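You operate a simulated robot arm through the tools that you are given. There is no shell and no other tool. Be economical: measure what you need, move in short steps, check, and stop when the job is done.

The job below is to be done with a simulated two-armed robot. You get a single attempt, and the scene is never put back.

TASK
Brush the grit off the hose ledge, then couple the reel hose to the outlet.
Fine: use the block brush on the ledge and put it back; brake off to pull the hose out, on again after; the valve stays closed. Set down upright: block brush. What is to be rubbed or washed off counts as gone when no trace of it is left.

The check looks at the end state, three seconds after you hand in, the way a careful person would. Anything else that was tipped, shoved, dropped, spilled or broken makes it a failure.

THE ROBOT
Two 7-joint arms with fingered hands on one trunk, on a base that drives. Base frame: it is fixed to the floor where the robot stands at the start and does not move with it; the origin is under the middle of the robot, x ahead of it, y to its left, z up. Lengths are in mm, angles in degrees, forces in N, time in s.
The left shoulder is at the start at [29, 92, 1235], the right one opposite. With the tool pointing down near the work surface each hand reaches from about 280 to 540 mm from the robot's upright axis, wherever it stands, measured 20 degrees to its own side. Places, roughly: grit [500, -100, 900]; hose collar [600, 100, 1000]; hose outlet valve [500, -400, 1400]; hose reel [600, 400, 1100]; hose vent tap [500, -400, 1100]; reel brake lever [400, 700, 1000]; reel hose end [600, 100, 1000]. Payload 2.1 kg a hand.
The tool frame of a hand sits at the grasp point between the pads (the TCP): z along the fingers, y along the line on which they close. The tips reach 20 mm beyond it. Largest opening 68 mm; the body of the gripper starts 23 mm behind the TCP. The gripper is a hand of 5 fingers: y runs from the thumb to the fingers, the wrist lies at [-10, -79, -131] in the tool frame, and closing takes about 1.5 s.
Orientation is that of the tool frame in the base frame, as a unit quaternion [x, y, z, w]. With the fingers straight down and the wrist toward the robot, the tool's x, y and z point along [0, 1, 0], [1, 0, 0] and [0, 0, -1] of the base frame.

THE INTERFACE
- The arms move only by the tool drive_tool. It takes "left_increments", "right_increments" or both (then of equal length, played together; a hand with none holds still); each is a list of rows, each a list of 7 numbers: the finger opening in mm, from 0 to 68, then the shift along the tool's x, y, z in mm, then the turn, a rotation vector about the tool's x, y, z in degrees. In form: [[jaw, x, y, z, rx, ry, rz], ...]. A call has 1 to 8 rows; each row is the pose to reach, as a shift and turn from the pose commanded when the call began, along the tool's axes at that moment. Each row takes 0.2 s and may step no farther than 50 mm and 8.6 degrees from the row before; otherwise, or with a gripper value out of range, the whole call is refused. A pose out of reach is approached as far as the arm can. The call stops where the force on the tool passes 40 N (or 10 N more than at its start, if that is more) or the arm is blocked; 0.2 s more then pass. The fingers move at their own pace (about 153 mm/s each) and stop on an object; they squeeze with about 28 N. The grip force told is the motor's: it shows also when the fingers shut on nothing. Time passes only in rows, and 0.2 s behind the last, so rows that repeat a pose let the fingers close. It gives the time, the measured TCP pose, the force on the tool (base axes), the opening and the grip force at its end, in the units of the frame above (readings bear some noise), with the torque about the TCP (base axes, N m) and any sound that the robot's microphone picked up.
- Cameras (640 x 400 px; columns grow to the right, rows downward): "scene" is now at [108, 21.9, 1389.5]; the picture's right is [0.24, -0.97, -0.00], its down [-0.55, -0.14, -0.82] and it looks along [0.80, 0.20, -0.57] (base axes); focal length 214 px, centre (320, 200). "left" rides on the left gripper at [-55, -58, -72] in its tool frame; the picture's right is [-0.57, -0.39, 0.73], its down [0.73, -0.64, 0.23] and it looks along [0.38, 0.66, 0.65] (tool axes); focal length 226 px, centre (320, 200). "right" rides on the right gripper at [54, -58, -72] in its tool frame; the picture's right is [-0.57, 0.39, -0.73], its down [-0.73, -0.64, 0.23] and it looks along [-0.38, 0.66, 0.65] (tool axes); focal length 226 px, centre (320, 200). There is no depth. A picture from a camera that has moved, and an enlarged one, comes with that camera's place and axes in the base frame and with its lens.
- get_image(camera): a new picture of that camera. No time passes.
- lift_body(by): slides the trunk up (or, below 0, down) by that many mm; the arms and the scene camera ride with it, the base frame stays. It gives what a move gives, with no picture.
- roll_base(legs): drives the robot by 1 to 6 legs, each [ahead, left, turn to the left] in mm, mm and degrees, along the robot's own axes; the way and the turn of a leg run together, so that a leg with both is an arc; at most 1500 mm and 180 degrees a leg. The arms and the cameras ride along, it lands a little off, and it stops where it bumps. It gives what a move gives.
- set_grasp(shape, hand): the hand has 5 fingers and takes this shape, open, in about a second: jaw (thumb against the fingers, like two jaws); tri (thumb and two fingers); tip (a fingertip pinch); poke (one finger out to press); point (the index stretched); flat (the hand flat); cup (the hand cupped); fist (a fist). The gripper value then closes the fingers along that shape, each until it touches; the sizes above hold for jaw. It gives what a move gives, with no picture.
- turn_head(pan, tilt): turns the head with the scene camera to pan (to the left, within 86 degrees either way) and tilt (down, from -29 to 69), counted from straight ahead of the robot. It gives what a move gives.
- enlarge(camera, box): a new picture of the part [left, top, right, bottom] of that camera's present view, enlarged. No time passes.
- hand_in(): hands the job in; it is judged then, once.

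Work in short steps. Places have to be worked out from the pictures, the camera data and where the tool is seen: move nearer, look again, correct. Check each grasp and each placing, and mend what went wrong. You have 120 turns and 88 pictures in all, those below and enlarged ones among them. Open the grippers and draw the arms clear of the work before you hand the job in, unless the task says otherwise.

The tools are called after "Call:" as a command line: name --argument value ..., lists and objects as JSON in quotes. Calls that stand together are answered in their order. drive_tool: Moves the arms, as the interface text tells. Its arguments: {"type":"object","properties":{"left_increments":{"type":"array","items":{"type":"array","items":{"type":"number"}}},"right_increments":{"type":"array","items":{"type":"array","items":{"type":"number"}}}},"required":[]} The other tools are called the same way: lift_body (by) slides the trunk up or down; set_grasp (shape, hand) gives the hand a shape; roll_base (legs) drives the base; turn_head (pan, tilt) turns the head that bears the scene camera; get_image (camera) takes a picture; enlarge (camera, box) takes an enlarged picture of a part of a camera's view; hand_in () hands the job in.

At the start:

```text
time_s: 0.0
left_ee_pos: [371.0, 191.9, 1230.4]
left_tool_rot: [0.707, 0.707, 0.0, 0.0]
left_force: [0.0, 0.2, 0.2]
left_moment: [0.04, 0.01, 0.05]
left_opening: 67.8
left_gripper_force: 0.0
left_shape: jaw
right_ee_pos: [336.3, -151.3, 1234.2]
right_tool_rot: [0.708, 0.707, -0.001, 0.0]
right_force: [1.0, -0.4, -0.5]
right_moment: [0.03, 0.03, 0.0]
right_opening: 67.4
right_gripper_force: 0.1
right_shape: jaw
trunk travel left (down, up): [-475.0, 429.0]
robot x, y, heading: [2.4, 0.7, -0.2]
head pan, tilt: [14.2, 34.7]
```

scene: 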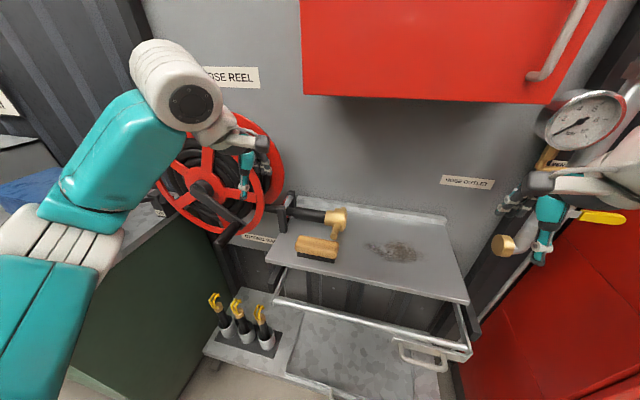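
right: 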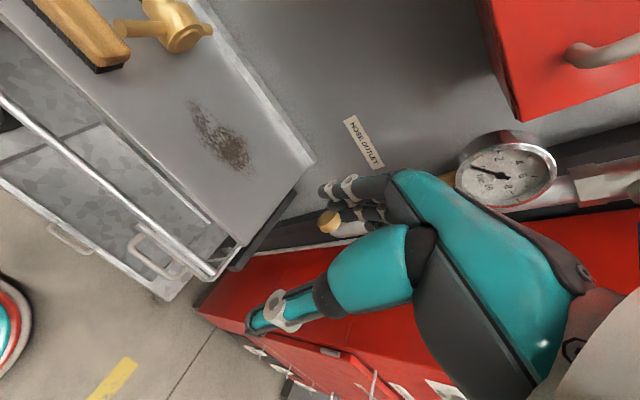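
left: 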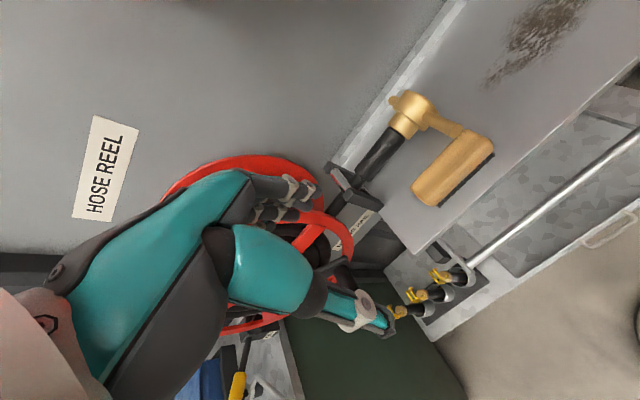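

The first pictures show the ledge with brush, hose end and grit, the reel to the left and the outlet to the right. I look closer at each.

Call:
enlarge --camera "scene" --box '[220, 170, 480, 330]'

Call:
turn_head --pan -45 --tilt 25

Call:
get_image --camera "scene"

Call:
turn_head --pan 50 --tilt 30

Call:
get_image --camera "scene"

```text
2.46 times, centred on (350, 250) of scene
camera zoom: at [108.0, 21.9, 1389.5], right [0.24, -0.97, 0.0], down [-0.55, -0.14, -0.82], along [0.8, 0.2, -0.57], focal length 528 px, centre (246, 77)
```

zoom: 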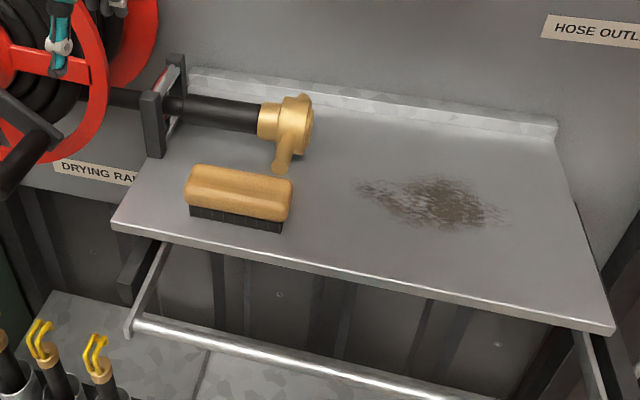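

```text
time_s: 1.3
left_ee_pos: [370.2, 192.4, 1230.4]
left_tool_rot: [0.707, 0.707, 0.0, 0.001]
left_force: [0.5, 0.0, -0.4]
left_moment: [0.0, 0.01, 0.0]
left_opening: 68.0
left_gripper_force: 0.1
left_shape: jaw
right_ee_pos: [334.6, -151.4, 1233.2]
right_tool_rot: [0.707, 0.708, 0.0, -0.001]
right_force: [-0.7, -0.4, 0.1]
right_moment: [0.01, 0.01, -0.02]
right_opening: 67.9
right_gripper_force: 0.2
right_shape: jaw
trunk travel left (down, up): [-475.0, 429.0]
robot x, y, heading: [-0.2, 0.8, -0.1]
head pan, tilt: [-45.0, 25.0]
```

```text
83 pictures are left
camera scene: at [87.6, -64.8, 1404.7], right [-0.71, -0.71, 0.0], down [-0.3, 0.3, -0.91], along [0.64, -0.64, -0.42], focal length 214 px, centre (320, 200)
```

scene: 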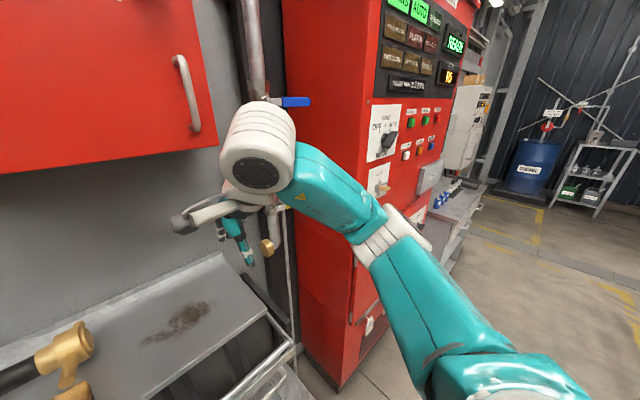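

```text
time_s: 3.0
left_ee_pos: [370.2, 189.9, 1230.9]
left_tool_rot: [0.707, 0.707, 0.001, 0.0]
left_force: [0.0, 1.0, -1.0]
left_moment: [0.0, 0.0, 0.0]
left_opening: 67.6
left_gripper_force: 0.1
left_shape: jaw
right_ee_pos: [334.5, -151.7, 1235.2]
right_tool_rot: [0.707, 0.707, -0.001, 0.001]
right_force: [0.5, -0.3, 0.0]
right_moment: [0.01, -0.01, 0.01]
right_opening: 67.5
right_gripper_force: 0.2
right_shape: jaw
trunk travel left (down, up): [-475.0, 429.0]
robot x, y, heading: [0.5, 0.7, -0.2]
head pan, tilt: [50.0, 30.0]
```

```text
82 pictures are left
camera scene: at [80.6, 69.6, 1396.8], right [0.77, -0.64, 0.0], down [-0.32, -0.38, -0.87], along [0.56, 0.66, -0.5], focal length 214 px, centre (320, 200)
```

scene: 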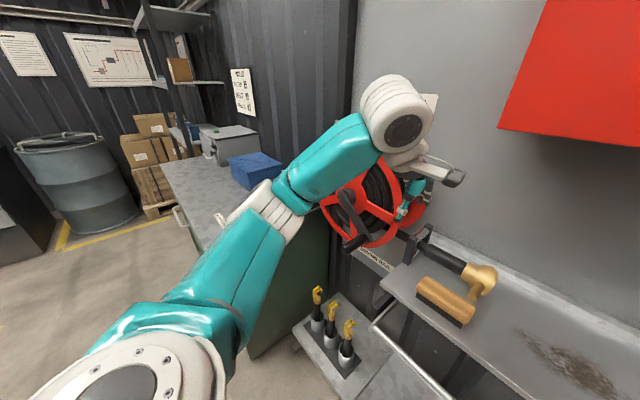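

The arms block the outlet and brake. I enlarge the gauge and the brake area in the hand views.

Call:
enlarge --camera "right" --box '[300, 100, 620, 300]'

Call:
enlarge --camera "left" --box '[180, 140, 480, 400]'

Call:
turn_head --pan -35 --tilt 15

Call:
drive_tool --right_increments '[[68, 45, -10, 0, 0, 0, 0], [68, 90, -20, 0, 0, 0, 0], [68, 130, -30, 0, 0, 0, 0]]'

Call:
get_image --camera "scene"

```text
2.00 times, centred on (460, 200) of right
camera zoom: at [276.5, -96.5, 1307.0], right [0.39, -0.57, 0.73], down [-0.64, -0.73, -0.23], along [0.66, -0.38, -0.65], focal length 452 px, centre (40, 200)
```

zoom: 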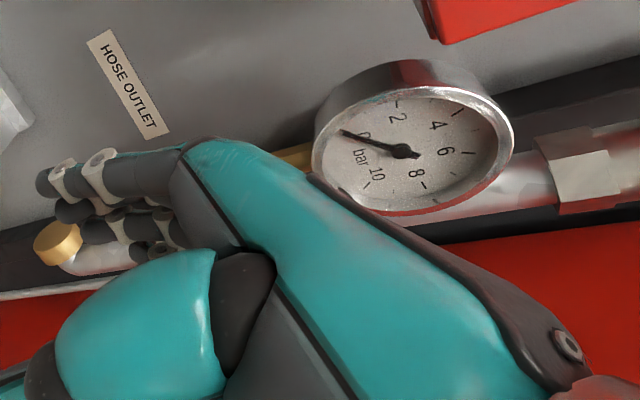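

```text
1.54 times, centred on (330, 270) of left
camera zoom: at [311.8, 137.9, 1302.6], right [-0.39, -0.57, -0.73], down [-0.64, 0.73, -0.23], along [0.66, 0.38, -0.65], focal length 348 px, centre (305, 92)
```

zoom: 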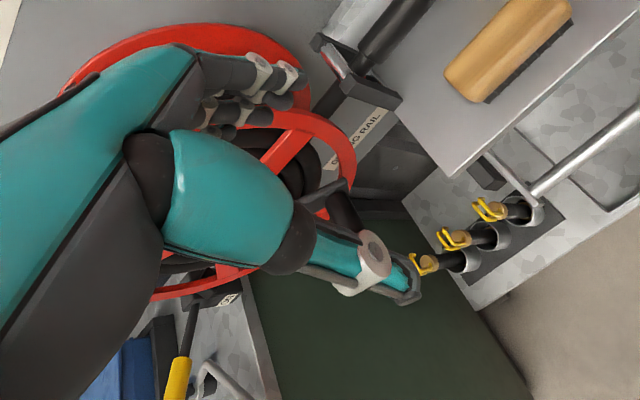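

```text
time_s: 4.6
left_ee_pos: [369.3, 192.3, 1230.9]
left_tool_rot: [0.707, 0.707, 0.001, 0.0]
left_force: [0.0, 0.6, 0.7]
left_moment: [0.01, -0.03, 0.0]
left_opening: 67.7
left_gripper_force: 0.1
left_shape: jaw
right_ee_pos: [335.5, -150.9, 1233.9]
right_tool_rot: [0.707, 0.707, 0.0, 0.0]
right_force: [-0.1, -0.2, 0.3]
right_moment: [0.05, 0.0, 0.01]
right_opening: 67.7
right_gripper_force: 0.0
right_shape: jaw
trunk travel left (down, up): [-475.0, 429.0]
robot x, y, heading: [-3.3, 2.9, -0.2]
head pan, tilt: [-35.0, 15.0]
```

```text
time_s: 5.4
left_ee_pos: [368.8, 191.9, 1230.4]
left_tool_rot: [0.707, 0.707, 0.001, 0.001]
left_force: [0.0, -0.2, -0.4]
left_moment: [0.0, 0.03, 0.01]
left_opening: 67.8
left_gripper_force: 0.1
left_shape: jaw
right_ee_pos: [305.1, -19.3, 1235.9]
right_tool_rot: [0.707, 0.707, -0.001, 0.001]
right_force: [-0.2, -0.8, -0.4]
right_moment: [-0.01, 0.01, 0.0]
right_opening: 67.6
right_gripper_force: 0.1
right_shape: jaw
trunk travel left (down, up): [-475.0, 429.0]
robot x, y, heading: [-1.5, -1.9, 0.1]
head pan, tilt: [-35.0, 15.0]
```

```text
79 pictures are left
camera scene: at [98.9, -52.8, 1421.0], right [-0.57, -0.82, 0.0], down [-0.21, 0.15, -0.97], along [0.79, -0.55, -0.26], focal length 214 px, centre (320, 200)
```

scene: 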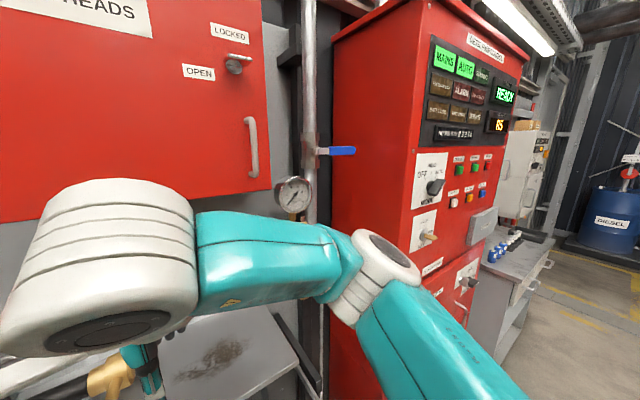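

Triangulating the grit gives the ledge top at z≈950 with the brush near (470,118). I pull the left arm back and up out of the way, then roll forward-left to suit the right hand, and look.

Call:
drive_tool --left_increments '[[68, 0, -40, -25, 0, 0, 0], [68, 0, -80, -50, 0, 0, 0]]'

Call:
roll_base --legs '[[90, 60, 0]]'

Call:
turn_head --pan 0 --tilt 50

Call:
get_image --camera "scene"

Call:
get_image --camera "right"

```text
time_s: 6.0
left_ee_pos: [288.3, 195.5, 1279.8]
left_tool_rot: [0.707, 0.707, 0.001, 0.001]
left_force: [-1.2, 0.0, 0.2]
left_moment: [-0.01, -0.03, -0.02]
left_opening: 67.8
left_gripper_force: 0.0
left_shape: jaw
right_ee_pos: [305.1, -20.6, 1234.8]
right_tool_rot: [0.707, 0.707, 0.0, 0.0]
right_force: [-0.4, 0.6, 0.0]
right_moment: [-0.01, 0.03, 0.01]
right_opening: 67.7
right_gripper_force: 0.0
right_shape: jaw
trunk travel left (down, up): [-475.0, 429.0]
robot x, y, heading: [4.7, 3.6, 0.1]
head pan, tilt: [-35.0, 15.0]
```

```text
time_s: 7.2
left_ee_pos: [379.9, 257.0, 1279.2]
left_tool_rot: [0.707, 0.708, 0.0, 0.0]
left_force: [-0.7, -0.3, 0.1]
left_moment: [0.03, -0.01, -0.03]
left_opening: 68.1
left_gripper_force: 0.0
left_shape: jaw
right_ee_pos: [396.6, 42.4, 1232.7]
right_tool_rot: [0.706, 0.708, 0.0, -0.001]
right_force: [-0.5, 0.1, -0.4]
right_moment: [0.03, 0.01, -0.02]
right_opening: 67.8
right_gripper_force: 0.1
right_shape: jaw
trunk travel left (down, up): [-475.0, 429.0]
robot x, y, heading: [96.1, 59.6, 0.2]
head pan, tilt: [-35.0, 15.0]
```

```text
time_s: 8.2
left_ee_pos: [379.1, 255.3, 1279.4]
left_tool_rot: [0.707, 0.708, -0.001, -0.001]
left_force: [-0.7, -0.6, -1.0]
left_moment: [-0.01, -0.01, 0.03]
left_opening: 68.0
left_gripper_force: 0.0
left_shape: jaw
right_ee_pos: [395.0, 40.6, 1234.9]
right_tool_rot: [0.706, 0.708, 0.0, -0.001]
right_force: [0.0, 0.2, 0.6]
right_moment: [0.01, -0.01, -0.01]
right_opening: 67.5
right_gripper_force: 0.2
right_shape: jaw
trunk travel left (down, up): [-475.0, 429.0]
robot x, y, heading: [87.0, 58.0, -0.1]
head pan, tilt: [0.0, 50.0]
```

```text
78 pictures are left
camera scene: at [190.1, 61.3, 1367.3], right [0.0, -1.0, 0.0], down [-0.77, 0.0, -0.64], along [0.64, 0.0, -0.77], focal length 214 px, centre (320, 200)
```

scene: 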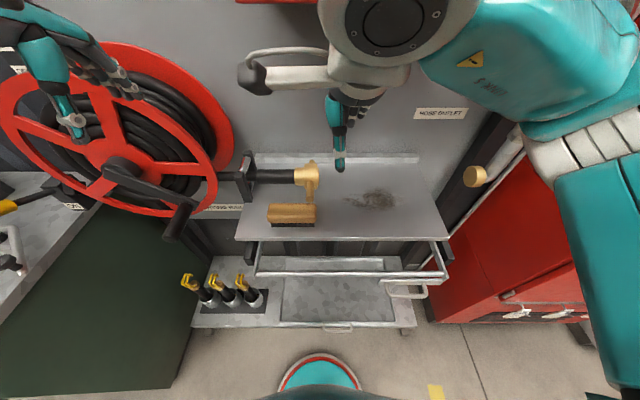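

```text
77 pictures are left
camera right: at [336.9, 95.7, 1307.7], right [0.39, -0.57, 0.73], down [-0.64, -0.73, -0.23], along [0.66, -0.38, -0.65], focal length 226 px, centre (320, 200)
```

right: 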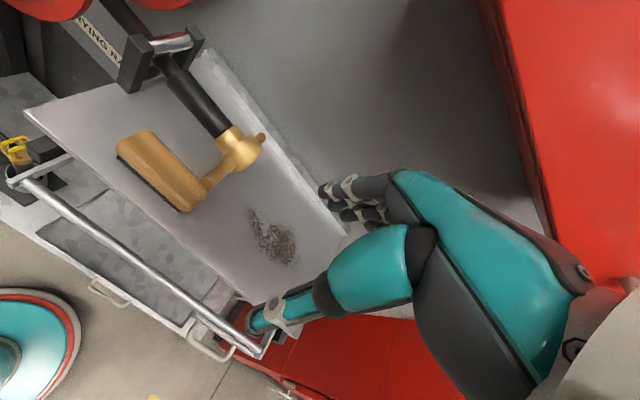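

Everything seen well now. I zoom in on the brush and hose end for precise measurements.

Call:
enlarge --camera "scene" --box '[220, 140, 420, 265]'

Call:
enlarge --camera "right" --box '[90, 20, 330, 170]'

Call:
enlarge --camera "right" --box '[100, 110, 340, 290]'

```text
3.20 times, centred on (320, 202) of scene
camera zoom: at [190.1, 61.3, 1367.3], right [0.0, -1.0, 0.0], down [-0.77, 0.0, -0.64], along [0.64, 0.0, -0.77], focal length 686 px, centre (320, 192)
```

zoom: 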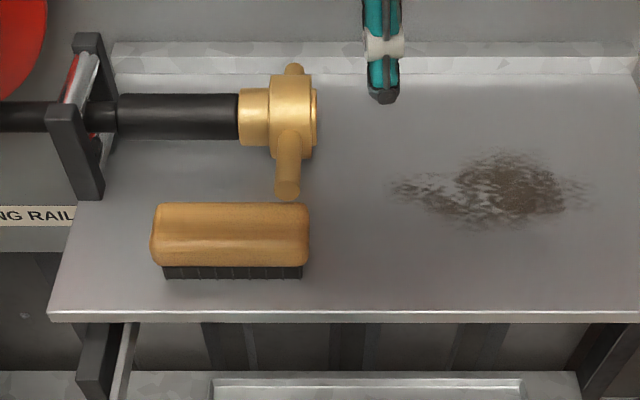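

```text
2.67 times, centred on (210, 95) of right
camera zoom: at [336.9, 95.7, 1307.7], right [0.39, -0.57, 0.73], down [-0.64, -0.73, -0.23], along [0.66, -0.38, -0.65], focal length 603 px, centre (613, 480)
```

zoom: 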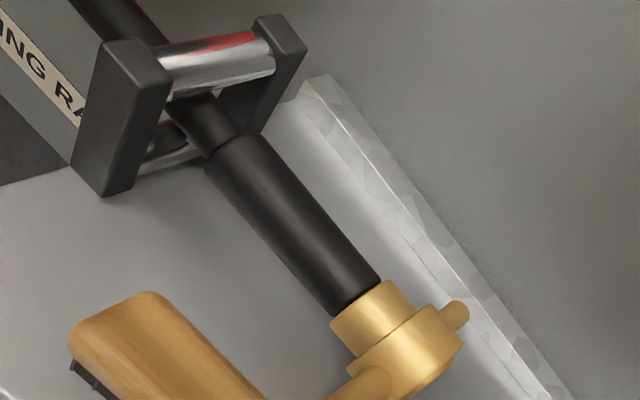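

```text
2.22 times, centred on (220, 200) of right
camera zoom: at [336.9, 95.7, 1307.7], right [0.39, -0.57, 0.73], down [-0.64, -0.73, -0.23], along [0.66, -0.38, -0.65], focal length 502 px, centre (542, 200)
```

zoom: 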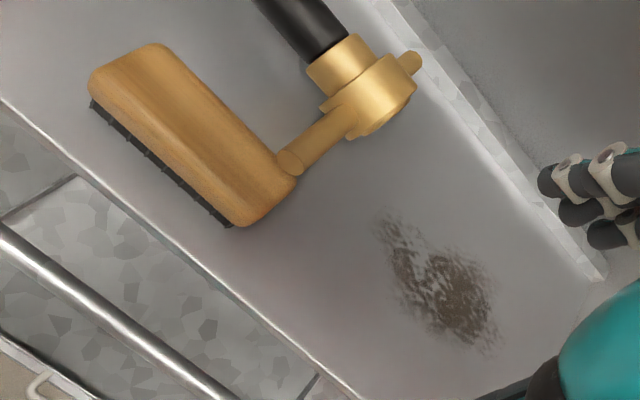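

Brush: centre ≈(476,124), z 950–990, ~42 wide, ~112 long; the brass lug hangs near its right rear corner at z≈1010. I bring the right hand above it, toward its left half, with a partial opening and look.

Call:
drive_tool --right_increments '[[60, 20, 15, 30, 0, 0, 0], [60, 40, 31, 60, 0, 0, 0], [60, 60, 46, 90, 0, 0, 0], [60, 80, 62, 120, 0, 0, 0], [60, 97, 77, 150, 0, 0, 0], [60, 97, 77, 150, 0, 0, 0]]'

Call:
get_image --camera "scene"

Call:
get_image --camera "right"

```text
time_s: 9.6
left_ee_pos: [380.2, 255.0, 1280.1]
left_tool_rot: [0.706, 0.708, 0.0, 0.0]
left_force: [-0.1, -0.2, 0.3]
left_moment: [0.0, -0.02, 0.0]
left_opening: 67.4
left_gripper_force: 0.0
left_shape: jaw
right_ee_pos: [471.0, 139.2, 1086.9]
right_tool_rot: [0.707, 0.708, 0.0, 0.0]
right_force: [0.6, 0.4, 0.3]
right_moment: [-0.01, 0.0, -0.02]
right_opening: 60.1
right_gripper_force: 0.0
right_shape: jaw
trunk travel left (down, up): [-475.0, 429.0]
robot x, y, heading: [90.3, 60.5, -0.0]
head pan, tilt: [0.0, 50.0]
```

```text
73 pictures are left
camera scene: at [190.0, 61.4, 1367.2], right [0.0, -1.0, 0.0], down [-0.77, 0.0, -0.64], along [0.64, 0.0, -0.77], focal length 214 px, centre (320, 200)
```

scene: 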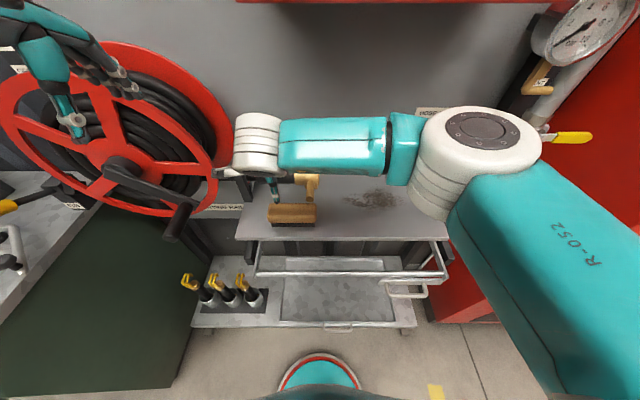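

```text
72 pictures are left
camera right: at [412.5, 193.6, 1159.3], right [0.39, -0.57, 0.73], down [-0.64, -0.73, -0.23], along [0.66, -0.38, -0.65], focal length 226 px, centre (320, 200)
```

right: 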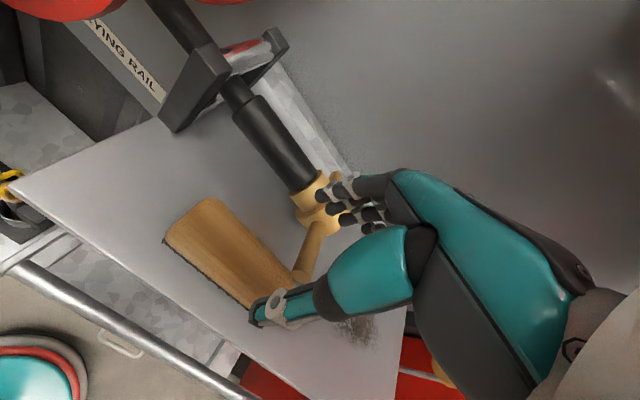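

Hose axis is at x≈570, z≈1000, well clear. I lower around the brush to z≈981 and close.

Call:
drive_tool --right_increments '[[60, 0, 4, 35, 0, 0, 0], [60, 0, 4, 70, 0, 0, 0], [60, 0, 4, 105, 0, 0, 0], [60, 0, 4, 105, 0, 0, 0]]'

Call:
get_image --camera "right"

Call:
enlarge --camera "scene" --box '[200, 140, 400, 265]'

```text
time_s: 10.6
left_ee_pos: [379.9, 255.5, 1278.6]
left_tool_rot: [0.707, 0.708, -0.001, 0.0]
left_force: [-0.6, -0.4, -0.4]
left_moment: [0.0, 0.0, 0.02]
left_opening: 67.7
left_gripper_force: 0.1
left_shape: jaw
right_ee_pos: [475.4, 137.3, 979.2]
right_tool_rot: [0.707, 0.708, 0.0, 0.0]
right_force: [1.3, -0.2, 3.3]
right_moment: [-0.08, -0.08, 0.05]
right_opening: 60.1
right_gripper_force: 0.0
right_shape: jaw
trunk travel left (down, up): [-475.0, 429.0]
robot x, y, heading: [89.5, 62.5, 0.3]
head pan, tilt: [0.0, 50.0]
```

```text
71 pictures are left
camera right: at [417.1, 192.8, 1051.3], right [0.39, -0.57, 0.73], down [-0.64, -0.73, -0.23], along [0.66, -0.38, -0.65], focal length 226 px, centre (320, 200)
```

right: 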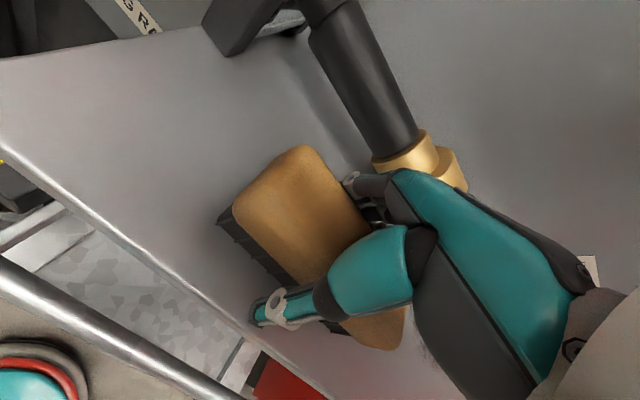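

```text
3.20 times, centred on (300, 202) of scene
camera zoom: at [190.1, 61.4, 1367.3], right [0.0, -1.0, 0.0], down [-0.77, 0.0, -0.64], along [0.64, 0.0, -0.77], focal length 686 px, centre (384, 192)
```

zoom: 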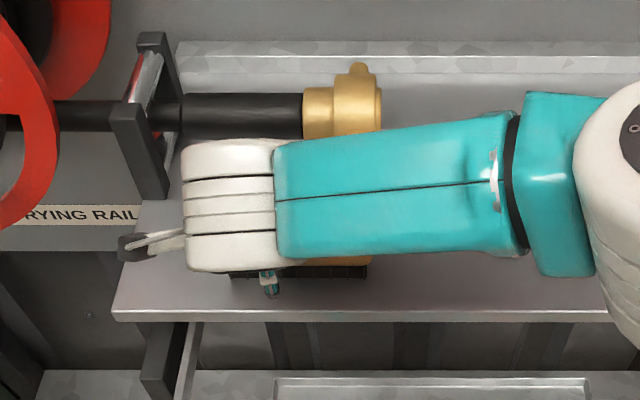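

The hand straddles the brush. I close and check the grip.

Call:
drive_tool --right_increments '[[30, 0, 0, 0, 0, 0, 0], [0, 0, 0, 0, 0, 0, 0], [0, 0, 0, 0, 0, 0, 0], [0, 0, 0, 0, 0, 0, 0], [0, 0, 0, 0, 0, 0, 0], [0, 0, 0, 0, 0, 0, 0], [0, 0, 0, 0, 0, 0, 0]]'

Call:
get_image --camera "right"

```text
time_s: 12.2
left_ee_pos: [378.8, 255.7, 1280.0]
left_tool_rot: [0.707, 0.708, 0.0, 0.0]
left_force: [-0.1, -0.1, -0.1]
left_moment: [0.03, -0.01, -0.03]
left_opening: 67.8
left_gripper_force: 0.0
left_shape: jaw
right_ee_pos: [476.6, 138.4, 979.1]
right_tool_rot: [0.706, 0.708, 0.0, -0.001]
right_force: [0.1, -0.5, 0.3]
right_moment: [-0.01, 0.02, 0.03]
right_opening: 36.8
right_gripper_force: 27.9
right_shape: jaw
trunk travel left (down, up): [-475.0, 429.0]
robot x, y, heading: [90.8, 62.0, -0.0]
head pan, tilt: [0.0, 50.0]
```

```text
69 pictures are left
camera right: at [417.0, 192.8, 1051.4], right [0.39, -0.57, 0.73], down [-0.64, -0.73, -0.23], along [0.66, -0.38, -0.65], focal length 226 px, centre (320, 200)
```

right: 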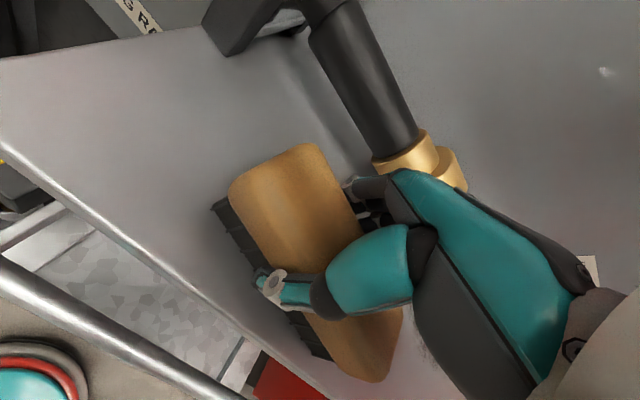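

Gripped (36.8 mm, 28 N). I lift slightly and draw it toward me away from the lug, then look.

Call:
drive_tool --right_increments '[[0, 0, -15, -3, 0, 0, 0], [0, 0, -40, -8, 0, 0, 0], [0, 0, -40, -40, 0, 0, 0], [0, -50, -40, -40, 0, 0, 0], [0, -100, -40, -40, 0, 0, 0], [0, -150, -40, -40, 0, 0, 0]]'

Call:
get_image --camera "right"

Call:
get_image --camera "scene"

```text
time_s: 13.6
left_ee_pos: [379.4, 254.7, 1279.9]
left_tool_rot: [0.706, 0.708, 0.002, 0.0]
left_force: [-0.2, 0.1, 0.2]
left_moment: [0.01, 0.02, 0.01]
left_opening: 67.5
left_gripper_force: 0.0
left_shape: jaw
right_ee_pos: [436.1, -12.4, 1018.9]
right_tool_rot: [0.707, 0.708, 0.0, 0.0]
right_force: [0.0, 0.8, -1.3]
right_moment: [-0.02, -0.02, 0.02]
right_opening: 34.8
right_gripper_force: 28.2
right_shape: jaw
trunk travel left (down, up): [-475.0, 429.0]
robot x, y, heading: [90.1, 59.4, 0.2]
head pan, tilt: [0.0, 50.0]
```

```text
68 pictures are left
camera right: at [377.3, 41.2, 1091.2], right [0.39, -0.57, 0.73], down [-0.64, -0.73, -0.23], along [0.66, -0.38, -0.65], focal length 226 px, centre (320, 200)
```

right: 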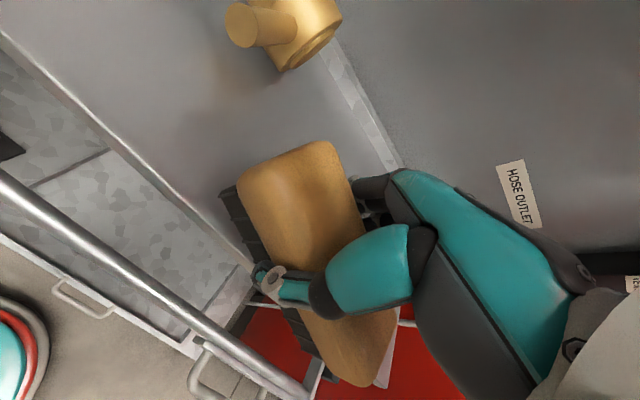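

```text
67 pictures are left
camera scene: at [189.9, 61.0, 1367.2], right [0.0, -1.0, 0.0], down [-0.77, 0.0, -0.64], along [0.64, 0.0, -0.77], focal length 214 px, centre (320, 200)
```

scene: 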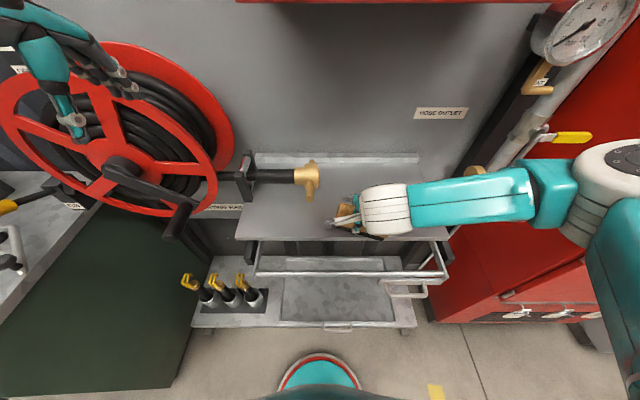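

Brush held with a little yaw. I move over the near left edge of the grit and lower until it touches.

Call:
drive_tool --right_increments '[[0, 15, 32, 10, 0, 0, 0], [0, 26, 64, 20, 0, 0, 0], [0, 26, 64, 32, 0, 0, 0], [0, 26, 64, 38, 0, 0, 0], [0, 26, 64, 41, 0, 0, 0], [0, 26, 64, 43, 0, 0, 0]]'

```text
time_s: 15.0
left_ee_pos: [379.1, 255.8, 1278.8]
left_tool_rot: [0.707, 0.708, 0.001, 0.001]
left_force: [-0.3, -0.8, 0.4]
left_moment: [0.03, -0.01, 0.0]
left_opening: 68.0
left_gripper_force: 0.0
left_shape: jaw
right_ee_pos: [500.2, 14.8, 975.4]
right_tool_rot: [0.707, 0.707, 0.0, 0.0]
right_force: [0.3, 1.8, 2.4]
right_moment: [-0.11, 0.09, -0.07]
right_opening: 34.1
right_gripper_force: 28.5
right_shape: jaw
trunk travel left (down, up): [-475.0, 429.0]
robot x, y, heading: [90.7, 62.9, 0.0]
head pan, tilt: [0.0, 50.0]
```

Light contact (2.4 N). I stroke along −y and back, stepping in x.

Call:
drive_tool --right_increments '[[0, 0, 0, 3, 0, 0, 0], [0, -45, 0, 3, 0, 0, 0], [0, -90, 0, 3, 0, 0, 0], [0, -130, 0, 3, 0, 0, 0], [0, -130, 22, 3, 0, 0, 0], [0, -88, 22, 3, 0, 0, 0], [0, -44, 22, 3, 0, 0, 0], [0, 0, 22, 3, 0, 0, 0]]'

Call:
drive_tool --right_increments '[[0, 0, 22, 0, 0, 0, 0], [0, -45, 22, 0, 0, 0, 0], [0, -90, 22, 0, 0, 0, 0], [0, -130, 22, 0, 0, 0, 0], [0, -130, 44, 0, 0, 0, 0], [0, -88, 44, 0, 0, 0, 0], [0, -44, 44, 0, 0, 0, 0], [0, 0, 44, 0, 0, 0, 0]]'

Call:
get_image --camera "right"

Call:
get_image --camera "scene"

```text
time_s: 16.8
left_ee_pos: [379.5, 255.2, 1278.6]
left_tool_rot: [0.707, 0.708, 0.001, 0.001]
left_force: [0.0, -0.1, 0.8]
left_moment: [-0.03, -0.01, -0.02]
left_opening: 67.9
left_gripper_force: 0.1
left_shape: jaw
right_ee_pos: [521.5, 14.4, 973.1]
right_tool_rot: [0.707, 0.707, -0.001, 0.0]
right_force: [1.0, -0.8, 5.3]
right_moment: [0.04, 0.11, -0.01]
right_opening: 33.1
right_gripper_force: 28.4
right_shape: jaw
trunk travel left (down, up): [-475.0, 429.0]
robot x, y, heading: [90.5, 62.1, 0.1]
head pan, tilt: [0.0, 50.0]
```

```text
time_s: 18.6
left_ee_pos: [379.5, 255.8, 1278.7]
left_tool_rot: [0.707, 0.708, -0.001, 0.0]
left_force: [-0.3, 0.0, 0.5]
left_moment: [0.01, 0.0, -0.02]
left_opening: 67.6
left_gripper_force: 0.1
left_shape: jaw
right_ee_pos: [565.6, 14.1, 977.1]
right_tool_rot: [0.706, 0.708, 0.0, 0.0]
right_force: [0.3, -0.2, -1.6]
right_moment: [0.02, 0.02, -0.01]
right_opening: 33.1
right_gripper_force: 28.3
right_shape: jaw
trunk travel left (down, up): [-475.0, 429.0]
robot x, y, heading: [91.7, 62.5, 0.5]
head pan, tilt: [0.0, 50.0]
```

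```text
66 pictures are left
camera right: at [507.6, 68.9, 1049.2], right [0.39, -0.57, 0.73], down [-0.64, -0.73, -0.23], along [0.66, -0.38, -0.65], focal length 226 px, centre (320, 200)
```

right: 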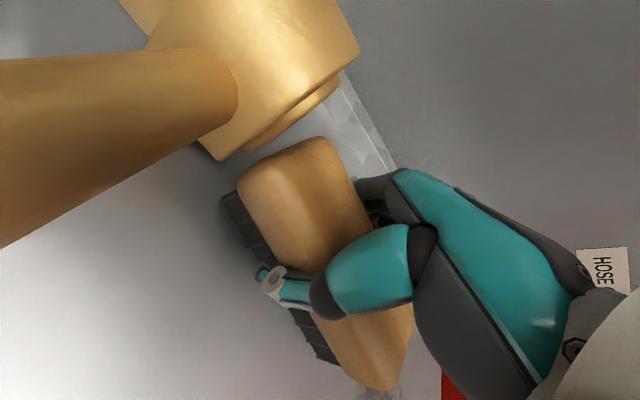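

```text
65 pictures are left
camera scene: at [190.2, 61.7, 1367.2], right [0.0, -1.0, 0.0], down [-0.77, 0.0, -0.64], along [0.64, 0.0, -0.77], focal length 214 px, centre (320, 200)
```

scene: 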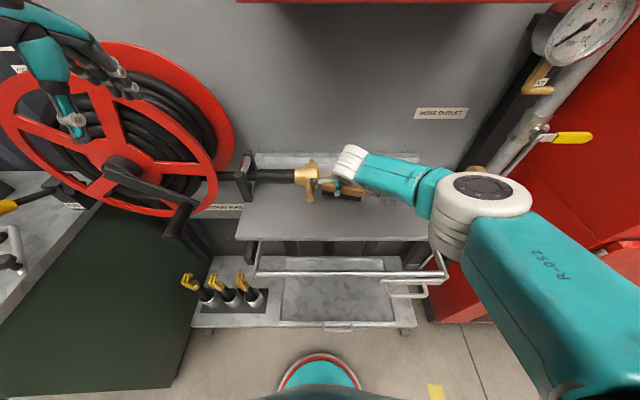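

The brush's left end is close to the hose end, so I keep away from there. I lift and pull back to see what's left of the grit.

Call:
drive_tool --right_increments '[[0, -20, 0, -15, 0, 0, 0], [0, -20, -40, -45, 0, 0, 0], [0, -20, -85, -60, 0, 0, 0], [0, -20, -125, -75, 0, 0, 0]]'

Call:
get_image --camera "right"

Call:
enlarge --camera "scene" --box '[300, 140, 460, 265]'

```text
time_s: 19.6
left_ee_pos: [379.7, 254.8, 1279.3]
left_tool_rot: [0.707, 0.707, 0.001, 0.001]
left_force: [-0.7, -0.2, 1.3]
left_moment: [-0.01, -0.02, 0.01]
left_opening: 67.8
left_gripper_force: 0.0
left_shape: jaw
right_ee_pos: [441.5, -5.1, 1049.5]
right_tool_rot: [0.707, 0.707, -0.001, 0.0]
right_force: [0.0, 0.2, -0.9]
right_moment: [-0.01, -0.01, 0.0]
right_opening: 33.1
right_gripper_force: 28.3
right_shape: jaw
trunk travel left (down, up): [-475.0, 429.0]
robot x, y, heading: [88.4, 62.0, 0.2]
head pan, tilt: [0.0, 50.0]
```

```text
64 pictures are left
camera right: at [383.5, 50.1, 1122.5], right [0.39, -0.57, 0.73], down [-0.64, -0.73, -0.23], along [0.66, -0.38, -0.65], focal length 226 px, centre (320, 200)
```

right: 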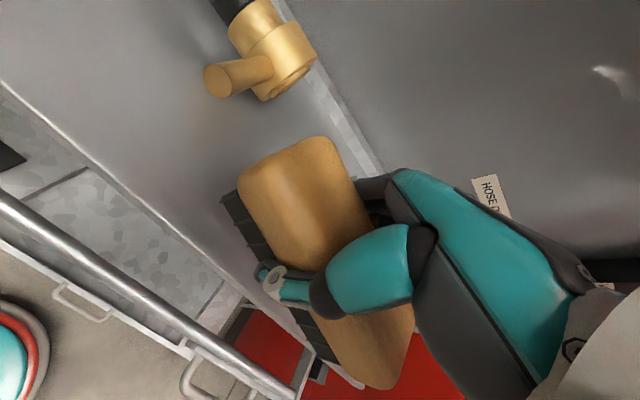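

```text
3.20 times, centred on (380, 202) of scene
camera zoom: at [189.9, 61.3, 1367.2], right [0.0, -1.0, 0.0], down [-0.77, 0.0, -0.64], along [0.64, 0.0, -0.77], focal length 686 px, centre (128, 192)
```

zoom: 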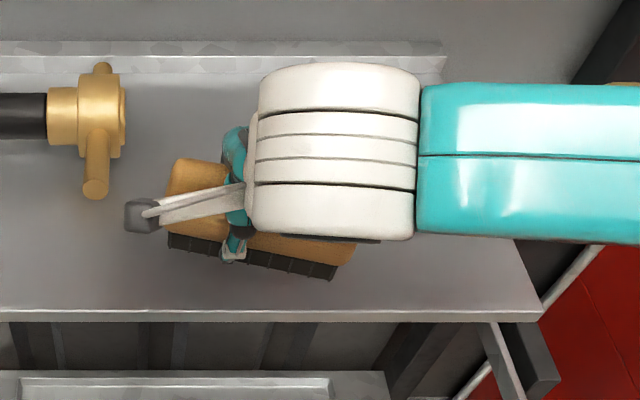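

The arm hides the patch. I move the brush to the left, near its home but in front of the lug, and look at the patch.

Call:
drive_tool --right_increments '[[0, 45, -5, -10, 0, 0, 0], [0, 90, -5, -20, 0, 0, 0], [0, 135, -5, -30, 0, 0, 0]]'

Call:
enlarge --camera "scene" --box '[240, 140, 460, 265]'

Call:
get_image --camera "right"

```text
time_s: 20.4
left_ee_pos: [379.3, 256.8, 1279.7]
left_tool_rot: [0.706, 0.708, 0.0, 0.0]
left_force: [-0.2, -0.8, -0.4]
left_moment: [-0.01, -0.02, 0.01]
left_opening: 67.8
left_gripper_force: 0.0
left_shape: jaw
right_ee_pos: [437.5, 129.8, 1077.5]
right_tool_rot: [0.707, 0.707, -0.001, 0.001]
right_force: [0.2, -0.2, -1.0]
right_moment: [0.02, 0.03, 0.0]
right_opening: 32.8
right_gripper_force: 28.3
right_shape: jaw
trunk travel left (down, up): [-475.0, 429.0]
robot x, y, heading: [88.0, 61.4, -0.1]
head pan, tilt: [0.0, 50.0]
```

```text
2.91 times, centred on (350, 202) of scene
camera zoom: at [190.0, 61.8, 1367.2], right [0.0, -1.0, 0.0], down [-0.77, 0.0, -0.64], along [0.64, 0.0, -0.77], focal length 624 px, centre (233, 193)
```

zoom: 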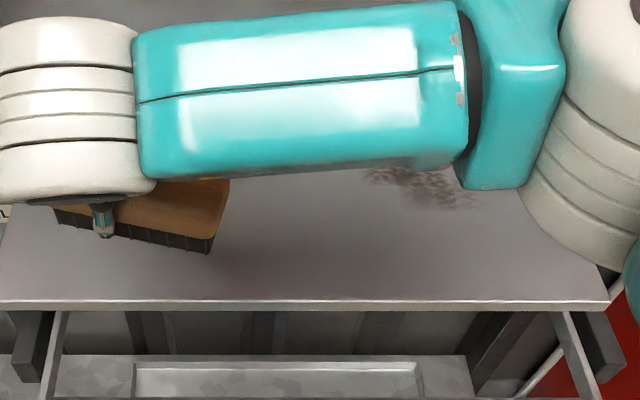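

```text
61 pictures are left
camera right: at [378.7, 185.4, 1150.2], right [0.39, -0.57, 0.73], down [-0.64, -0.73, -0.23], along [0.66, -0.38, -0.65], focal length 226 px, centre (320, 200)
```

right: 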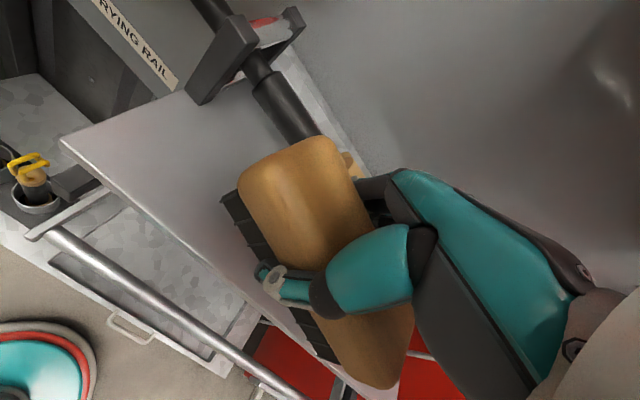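

Left part is clean; the patch at x≈520–570, y≈−50…−155 remains – the second pass was probably without contact. I go back and press a bit more firmly.

Call:
drive_tool --right_increments '[[0, -45, 0, 10, 0, 0, 0], [0, -90, 0, 20, 0, 0, 0], [0, -135, 10, 40, 0, 0, 0], [0, -150, 45, 65, 0, 0, 0], [0, -150, 75, 90, 0, 0, 0], [0, -150, 75, 103, 0, 0, 0], [0, -150, 75, 109, 0, 0, 0]]'

```text
refused: row 3 steps farther than a row can; nothing moved
```

Call:
drive_tool --right_increments '[[0, -45, 0, 10, 0, 0, 0], [0, -90, 0, 20, 0, 0, 0], [0, -132, 8, 36, 0, 0, 0], [0, -150, 43, 62, 0, 0, 0], [0, -150, 75, 90, 0, 0, 0], [0, -150, 75, 103, 0, 0, 0], [0, -150, 75, 109, 0, 0, 0]]'

```text
time_s: 22.0
left_ee_pos: [379.3, 255.0, 1279.3]
left_tool_rot: [0.706, 0.708, 0.001, 0.001]
left_force: [-0.4, 0.2, 0.7]
left_moment: [-0.01, 0.0, 0.01]
left_opening: 67.5
left_gripper_force: 0.1
left_shape: jaw
right_ee_pos: [512.2, -20.4, 970.9]
right_tool_rot: [0.707, 0.708, 0.002, 0.001]
right_force: [3.9, -1.9, 12.1]
right_moment: [0.07, 0.13, -0.04]
right_opening: 32.8
right_gripper_force: 28.1
right_shape: jaw
trunk travel left (down, up): [-475.0, 429.0]
robot x, y, heading: [92.9, 62.2, 0.1]
head pan, tilt: [0.0, 50.0]
```

12 N of contact. Now strokes in y at successive x.

Call:
drive_tool --right_increments '[[0, -50, 0, 0, 0, 0, 0], [0, -95, 0, 0, 0, 0, 0], [0, -95, 15, 0, 0, 0, 0], [0, -50, 15, 0, 0, 0, 0], [0, 0, 15, 0, 0, 0, 0], [0, 0, 30, 0, 0, 0, 0], [0, -48, 30, 0, 0, 0, 0], [0, -95, 30, 0, 0, 0, 0]]'

Call:
drive_tool --right_increments '[[0, 0, 15, 0, 0, 0, 0], [0, 48, 15, 0, 0, 0, 0], [0, 90, 15, 0, 0, 0, 0], [0, 90, 30, 0, 0, 0, 0], [0, 48, 30, 0, 0, 0, 0], [0, 0, 30, 0, 0, 0, 0]]'

```text
time_s: 23.8
left_ee_pos: [379.2, 255.0, 1279.6]
left_tool_rot: [0.707, 0.708, 0.001, 0.001]
left_force: [-0.9, -0.4, 0.9]
left_moment: [-0.01, -0.02, 0.0]
left_opening: 67.6
left_gripper_force: 0.0
left_shape: jaw
right_ee_pos: [541.3, -117.3, 970.3]
right_tool_rot: [0.707, 0.708, 0.0, 0.0]
right_force: [-0.4, 1.7, 2.6]
right_moment: [0.02, -0.06, -0.03]
right_opening: 33.3
right_gripper_force: 28.1
right_shape: jaw
trunk travel left (down, up): [-475.0, 429.0]
robot x, y, heading: [87.5, 59.6, 0.1]
head pan, tilt: [0.0, 50.0]
```

```text
time_s: 25.2
left_ee_pos: [379.2, 255.6, 1279.7]
left_tool_rot: [0.706, 0.708, 0.001, -0.001]
left_force: [-0.6, -0.3, -0.2]
left_moment: [0.04, 0.01, 0.0]
left_opening: 67.9
left_gripper_force: 0.1
left_shape: jaw
right_ee_pos: [571.6, -116.3, 969.9]
right_tool_rot: [0.707, 0.708, 0.0, -0.001]
right_force: [-0.3, -0.5, -0.2]
right_moment: [0.05, -0.03, -0.03]
right_opening: 33.0
right_gripper_force: 27.8
right_shape: jaw
trunk travel left (down, up): [-475.0, 429.0]
robot x, y, heading: [89.8, 58.2, 0.4]
head pan, tilt: [0.0, 50.0]
```

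Contact faded at the far rows. I press a few mm lower and stroke back toward the near side.

Call:
drive_tool --right_increments '[[0, 0, 0, 3, 0, 0, 0], [0, 0, 0, 6, 0, 0, 0]]'

Call:
drive_tool --right_increments '[[0, 48, 0, 0, 0, 0, 0], [0, 95, 0, 0, 0, 0, 0], [0, 95, -15, 0, 0, 0, 0], [0, 48, -15, 0, 0, 0, 0], [0, 0, -15, 0, 0, 0, 0], [0, 0, -30, 0, 0, 0, 0], [0, 48, -30, 0, 0, 0, 0], [0, 95, -30, 0, 0, 0, 0]]'

```text
time_s: 26.0
left_ee_pos: [377.1, 255.1, 1280.0]
left_tool_rot: [0.706, 0.708, 0.001, 0.002]
left_force: [1.0, 0.0, 0.2]
left_moment: [0.01, -0.04, -0.02]
left_opening: 67.9
left_gripper_force: 0.0
left_shape: jaw
right_ee_pos: [572.7, -115.4, 969.6]
right_tool_rot: [0.707, 0.707, 0.006, 0.003]
right_force: [-3.4, -2.8, 19.0]
right_moment: [0.08, -0.02, -0.04]
right_opening: 33.2
right_gripper_force: 27.7
right_shape: jaw
trunk travel left (down, up): [-475.0, 429.0]
robot x, y, heading: [89.7, 62.6, -0.2]
head pan, tilt: [0.0, 50.0]
stopped in row 2 (right hand): the force on the tool passed its limit at 41 N (the readings are from after the stop); the commanded pose is now the measured one
```

```text
time_s: 27.8
left_ee_pos: [379.0, 254.9, 1279.4]
left_tool_rot: [0.706, 0.708, 0.0, 0.0]
left_force: [0.2, -0.5, 0.1]
left_moment: [-0.05, -0.01, -0.01]
left_opening: 67.7
left_gripper_force: 0.0
left_shape: jaw
right_ee_pos: [542.0, -22.1, 969.7]
right_tool_rot: [0.707, 0.707, 0.003, 0.002]
right_force: [-0.3, -2.9, 6.6]
right_moment: [0.04, -0.07, -0.04]
right_opening: 32.7
right_gripper_force: 27.9
right_shape: jaw
trunk travel left (down, up): [-475.0, 429.0]
robot x, y, heading: [86.3, 65.3, -0.3]
head pan, tilt: [0.0, 50.0]
```

Fingertips are now at ledge level, so that's the floor. I lift, move left and check the patch.

Call:
drive_tool --right_increments '[[0, 0, -10, -30, 0, 0, 0], [0, 0, -50, -50, 0, 0, 0], [0, 0, -95, -60, 0, 0, 0], [0, 45, -105, -80, 0, 0, 0], [0, 90, -105, -100, 0, 0, 0], [0, 135, -105, -110, 0, 0, 0], [0, 175, -105, -110, 0, 0, 0]]'

Call:
turn_head --pan -25 --tilt 40

Call:
get_image --camera "scene"

Call:
get_image --camera "right"

```text
refused: row 4 steps farther than a row can; nothing moved
```

```text
time_s: 28.7
left_ee_pos: [379.3, 256.0, 1279.4]
left_tool_rot: [0.707, 0.708, 0.001, 0.002]
left_force: [0.0, -0.6, -0.7]
left_moment: [0.01, 0.0, -0.01]
left_opening: 67.7
left_gripper_force: 0.0
left_shape: jaw
right_ee_pos: [541.3, -22.9, 968.5]
right_tool_rot: [0.707, 0.707, 0.003, 0.002]
right_force: [-2.7, -0.3, 5.3]
right_moment: [0.02, -0.04, -0.02]
right_opening: 33.2
right_gripper_force: 27.9
right_shape: jaw
trunk travel left (down, up): [-475.0, 429.0]
robot x, y, heading: [90.3, 59.5, 0.2]
head pan, tilt: [-25.0, 40.0]
```

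```text
60 pictures are left
camera scene: at [189.4, 25.4, 1381.4], right [-0.42, -0.91, 0.0], down [-0.58, 0.27, -0.77], along [0.69, -0.32, -0.64], focal length 214 px, centre (320, 200)
```

scene: 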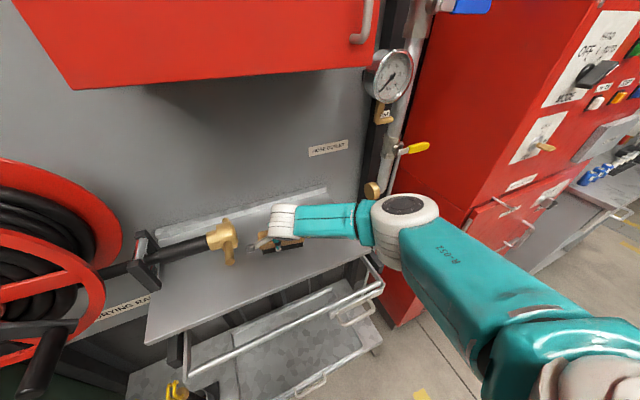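

```text
59 pictures are left
camera right: at [483.5, 32.4, 1041.4], right [0.38, -0.57, 0.73], down [-0.64, -0.73, -0.24], along [0.67, -0.38, -0.64], focal length 226 px, centre (320, 200)
```

right: 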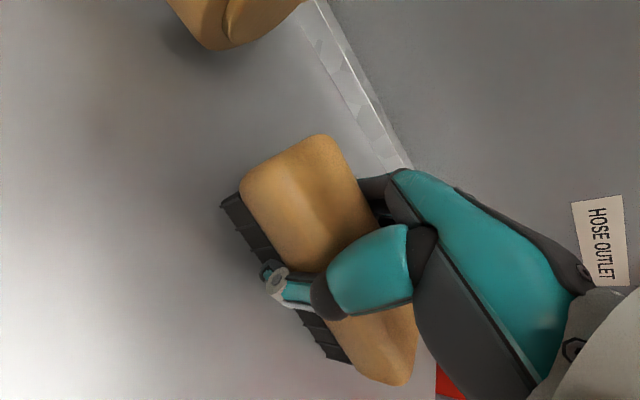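

I retry the lift with smaller steps and check the patch.

Call:
drive_tool --right_increments '[[0, 0, -10, -30, 0, 0, 0], [0, 0, -50, -50, 0, 0, 0], [0, 0, -90, -60, 0, 0, 0], [0, 42, -105, -75, 0, 0, 0], [0, 84, -105, -90, 0, 0, 0], [0, 126, -105, -105, 0, 0, 0], [0, 170, -105, -110, 0, 0, 0]]'

Call:
get_image --camera "scene"

```text
time_s: 30.3
left_ee_pos: [379.8, 255.8, 1279.8]
left_tool_rot: [0.706, 0.708, 0.0, 0.0]
left_force: [0.2, 0.4, 0.1]
left_moment: [0.03, 0.0, 0.0]
left_opening: 67.8
left_gripper_force: 0.2
left_shape: jaw
right_ee_pos: [437.7, 149.8, 1075.2]
right_tool_rot: [0.707, 0.707, 0.003, 0.002]
right_force: [-0.5, -0.3, -1.1]
right_moment: [-0.03, -0.01, 0.03]
right_opening: 32.8
right_gripper_force: 28.3
right_shape: jaw
trunk travel left (down, up): [-475.0, 429.0]
robot x, y, heading: [91.0, 61.1, 0.1]
head pan, tilt: [-25.0, 40.0]
```

```text
58 pictures are left
camera scene: at [190.1, 25.8, 1381.4], right [-0.42, -0.91, 0.0], down [-0.58, 0.27, -0.77], along [0.69, -0.32, -0.64], focal length 214 px, centre (320, 200)
```

scene: 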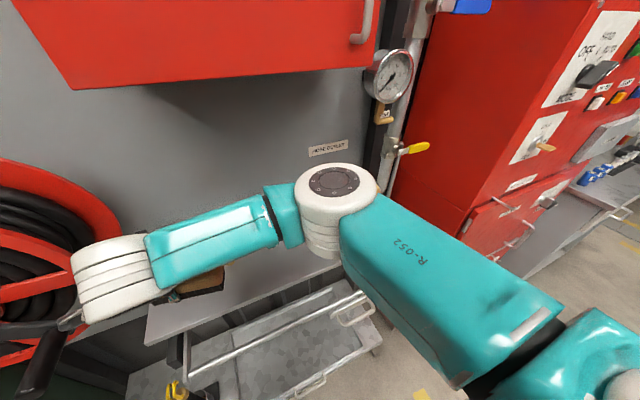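

Elbow hides it. I pull the hand nearer to the robot and raise a bit to see over, head centred.

Call:
drive_tool --right_increments '[[0, 0, -40, 0, 0, 0, 0], [0, 0, -80, 0, 0, 0, 0]]'

Call:
turn_head --pan -5 --tilt 45

Call:
get_image --camera "scene"

Call:
get_image --camera "right"

```text
time_s: 30.9
left_ee_pos: [379.8, 256.8, 1279.7]
left_tool_rot: [0.706, 0.708, 0.001, 0.001]
left_force: [0.0, 0.1, 1.2]
left_moment: [-0.02, 0.0, -0.04]
left_opening: 67.8
left_gripper_force: 0.0
left_shape: jaw
right_ee_pos: [356.7, 149.9, 1076.0]
right_tool_rot: [0.707, 0.707, 0.003, 0.002]
right_force: [0.4, 0.5, -1.6]
right_moment: [0.04, 0.01, 0.01]
right_opening: 32.6
right_gripper_force: 27.7
right_shape: jaw
trunk travel left (down, up): [-475.0, 429.0]
robot x, y, heading: [89.6, 58.5, -0.0]
head pan, tilt: [-25.0, 40.0]
```

```text
time_s: 31.7
left_ee_pos: [378.1, 254.7, 1279.9]
left_tool_rot: [0.706, 0.708, 0.0, 0.001]
left_force: [-0.2, 0.2, 0.0]
left_moment: [-0.01, -0.02, 0.06]
left_opening: 67.8
left_gripper_force: 0.0
left_shape: jaw
right_ee_pos: [358.7, 150.2, 1075.1]
right_tool_rot: [0.707, 0.707, 0.003, 0.002]
right_force: [-0.3, -0.4, -1.2]
right_moment: [0.03, 0.03, 0.02]
right_opening: 32.8
right_gripper_force: 27.9
right_shape: jaw
trunk travel left (down, up): [-475.0, 429.0]
robot x, y, heading: [90.7, 63.7, 0.2]
head pan, tilt: [-5.0, 45.0]
```

```text
57 pictures are left
camera scene: at [194.1, 54.2, 1374.2], right [-0.09, -1.0, 0.0], down [-0.7, 0.06, -0.71], along [0.7, -0.06, -0.71], focal length 214 px, centre (320, 200)
```

scene: 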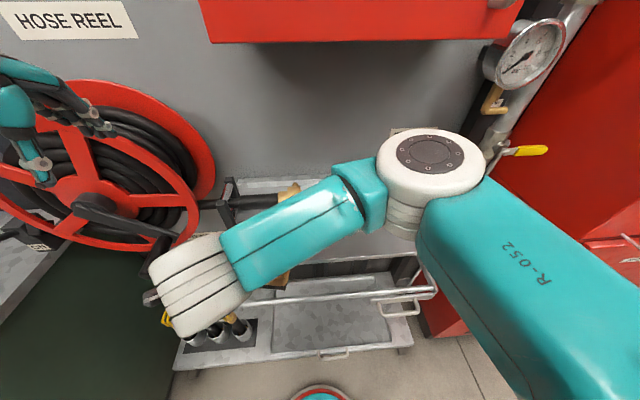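

```text
56 pictures are left
camera right: at [299.3, 204.7, 1148.0], right [0.38, -0.57, 0.73], down [-0.64, -0.73, -0.24], along [0.67, -0.38, -0.64], focal length 226 px, centre (320, 200)
```

right: 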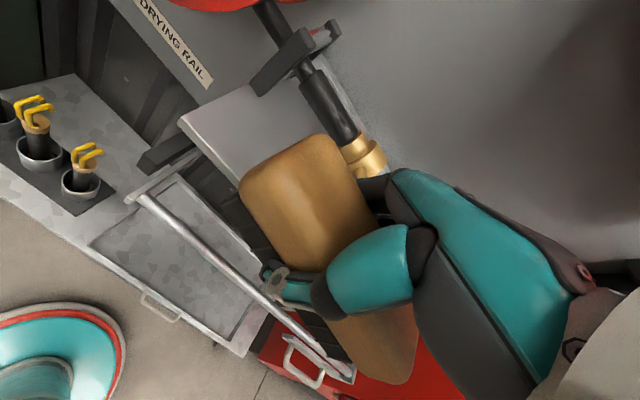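

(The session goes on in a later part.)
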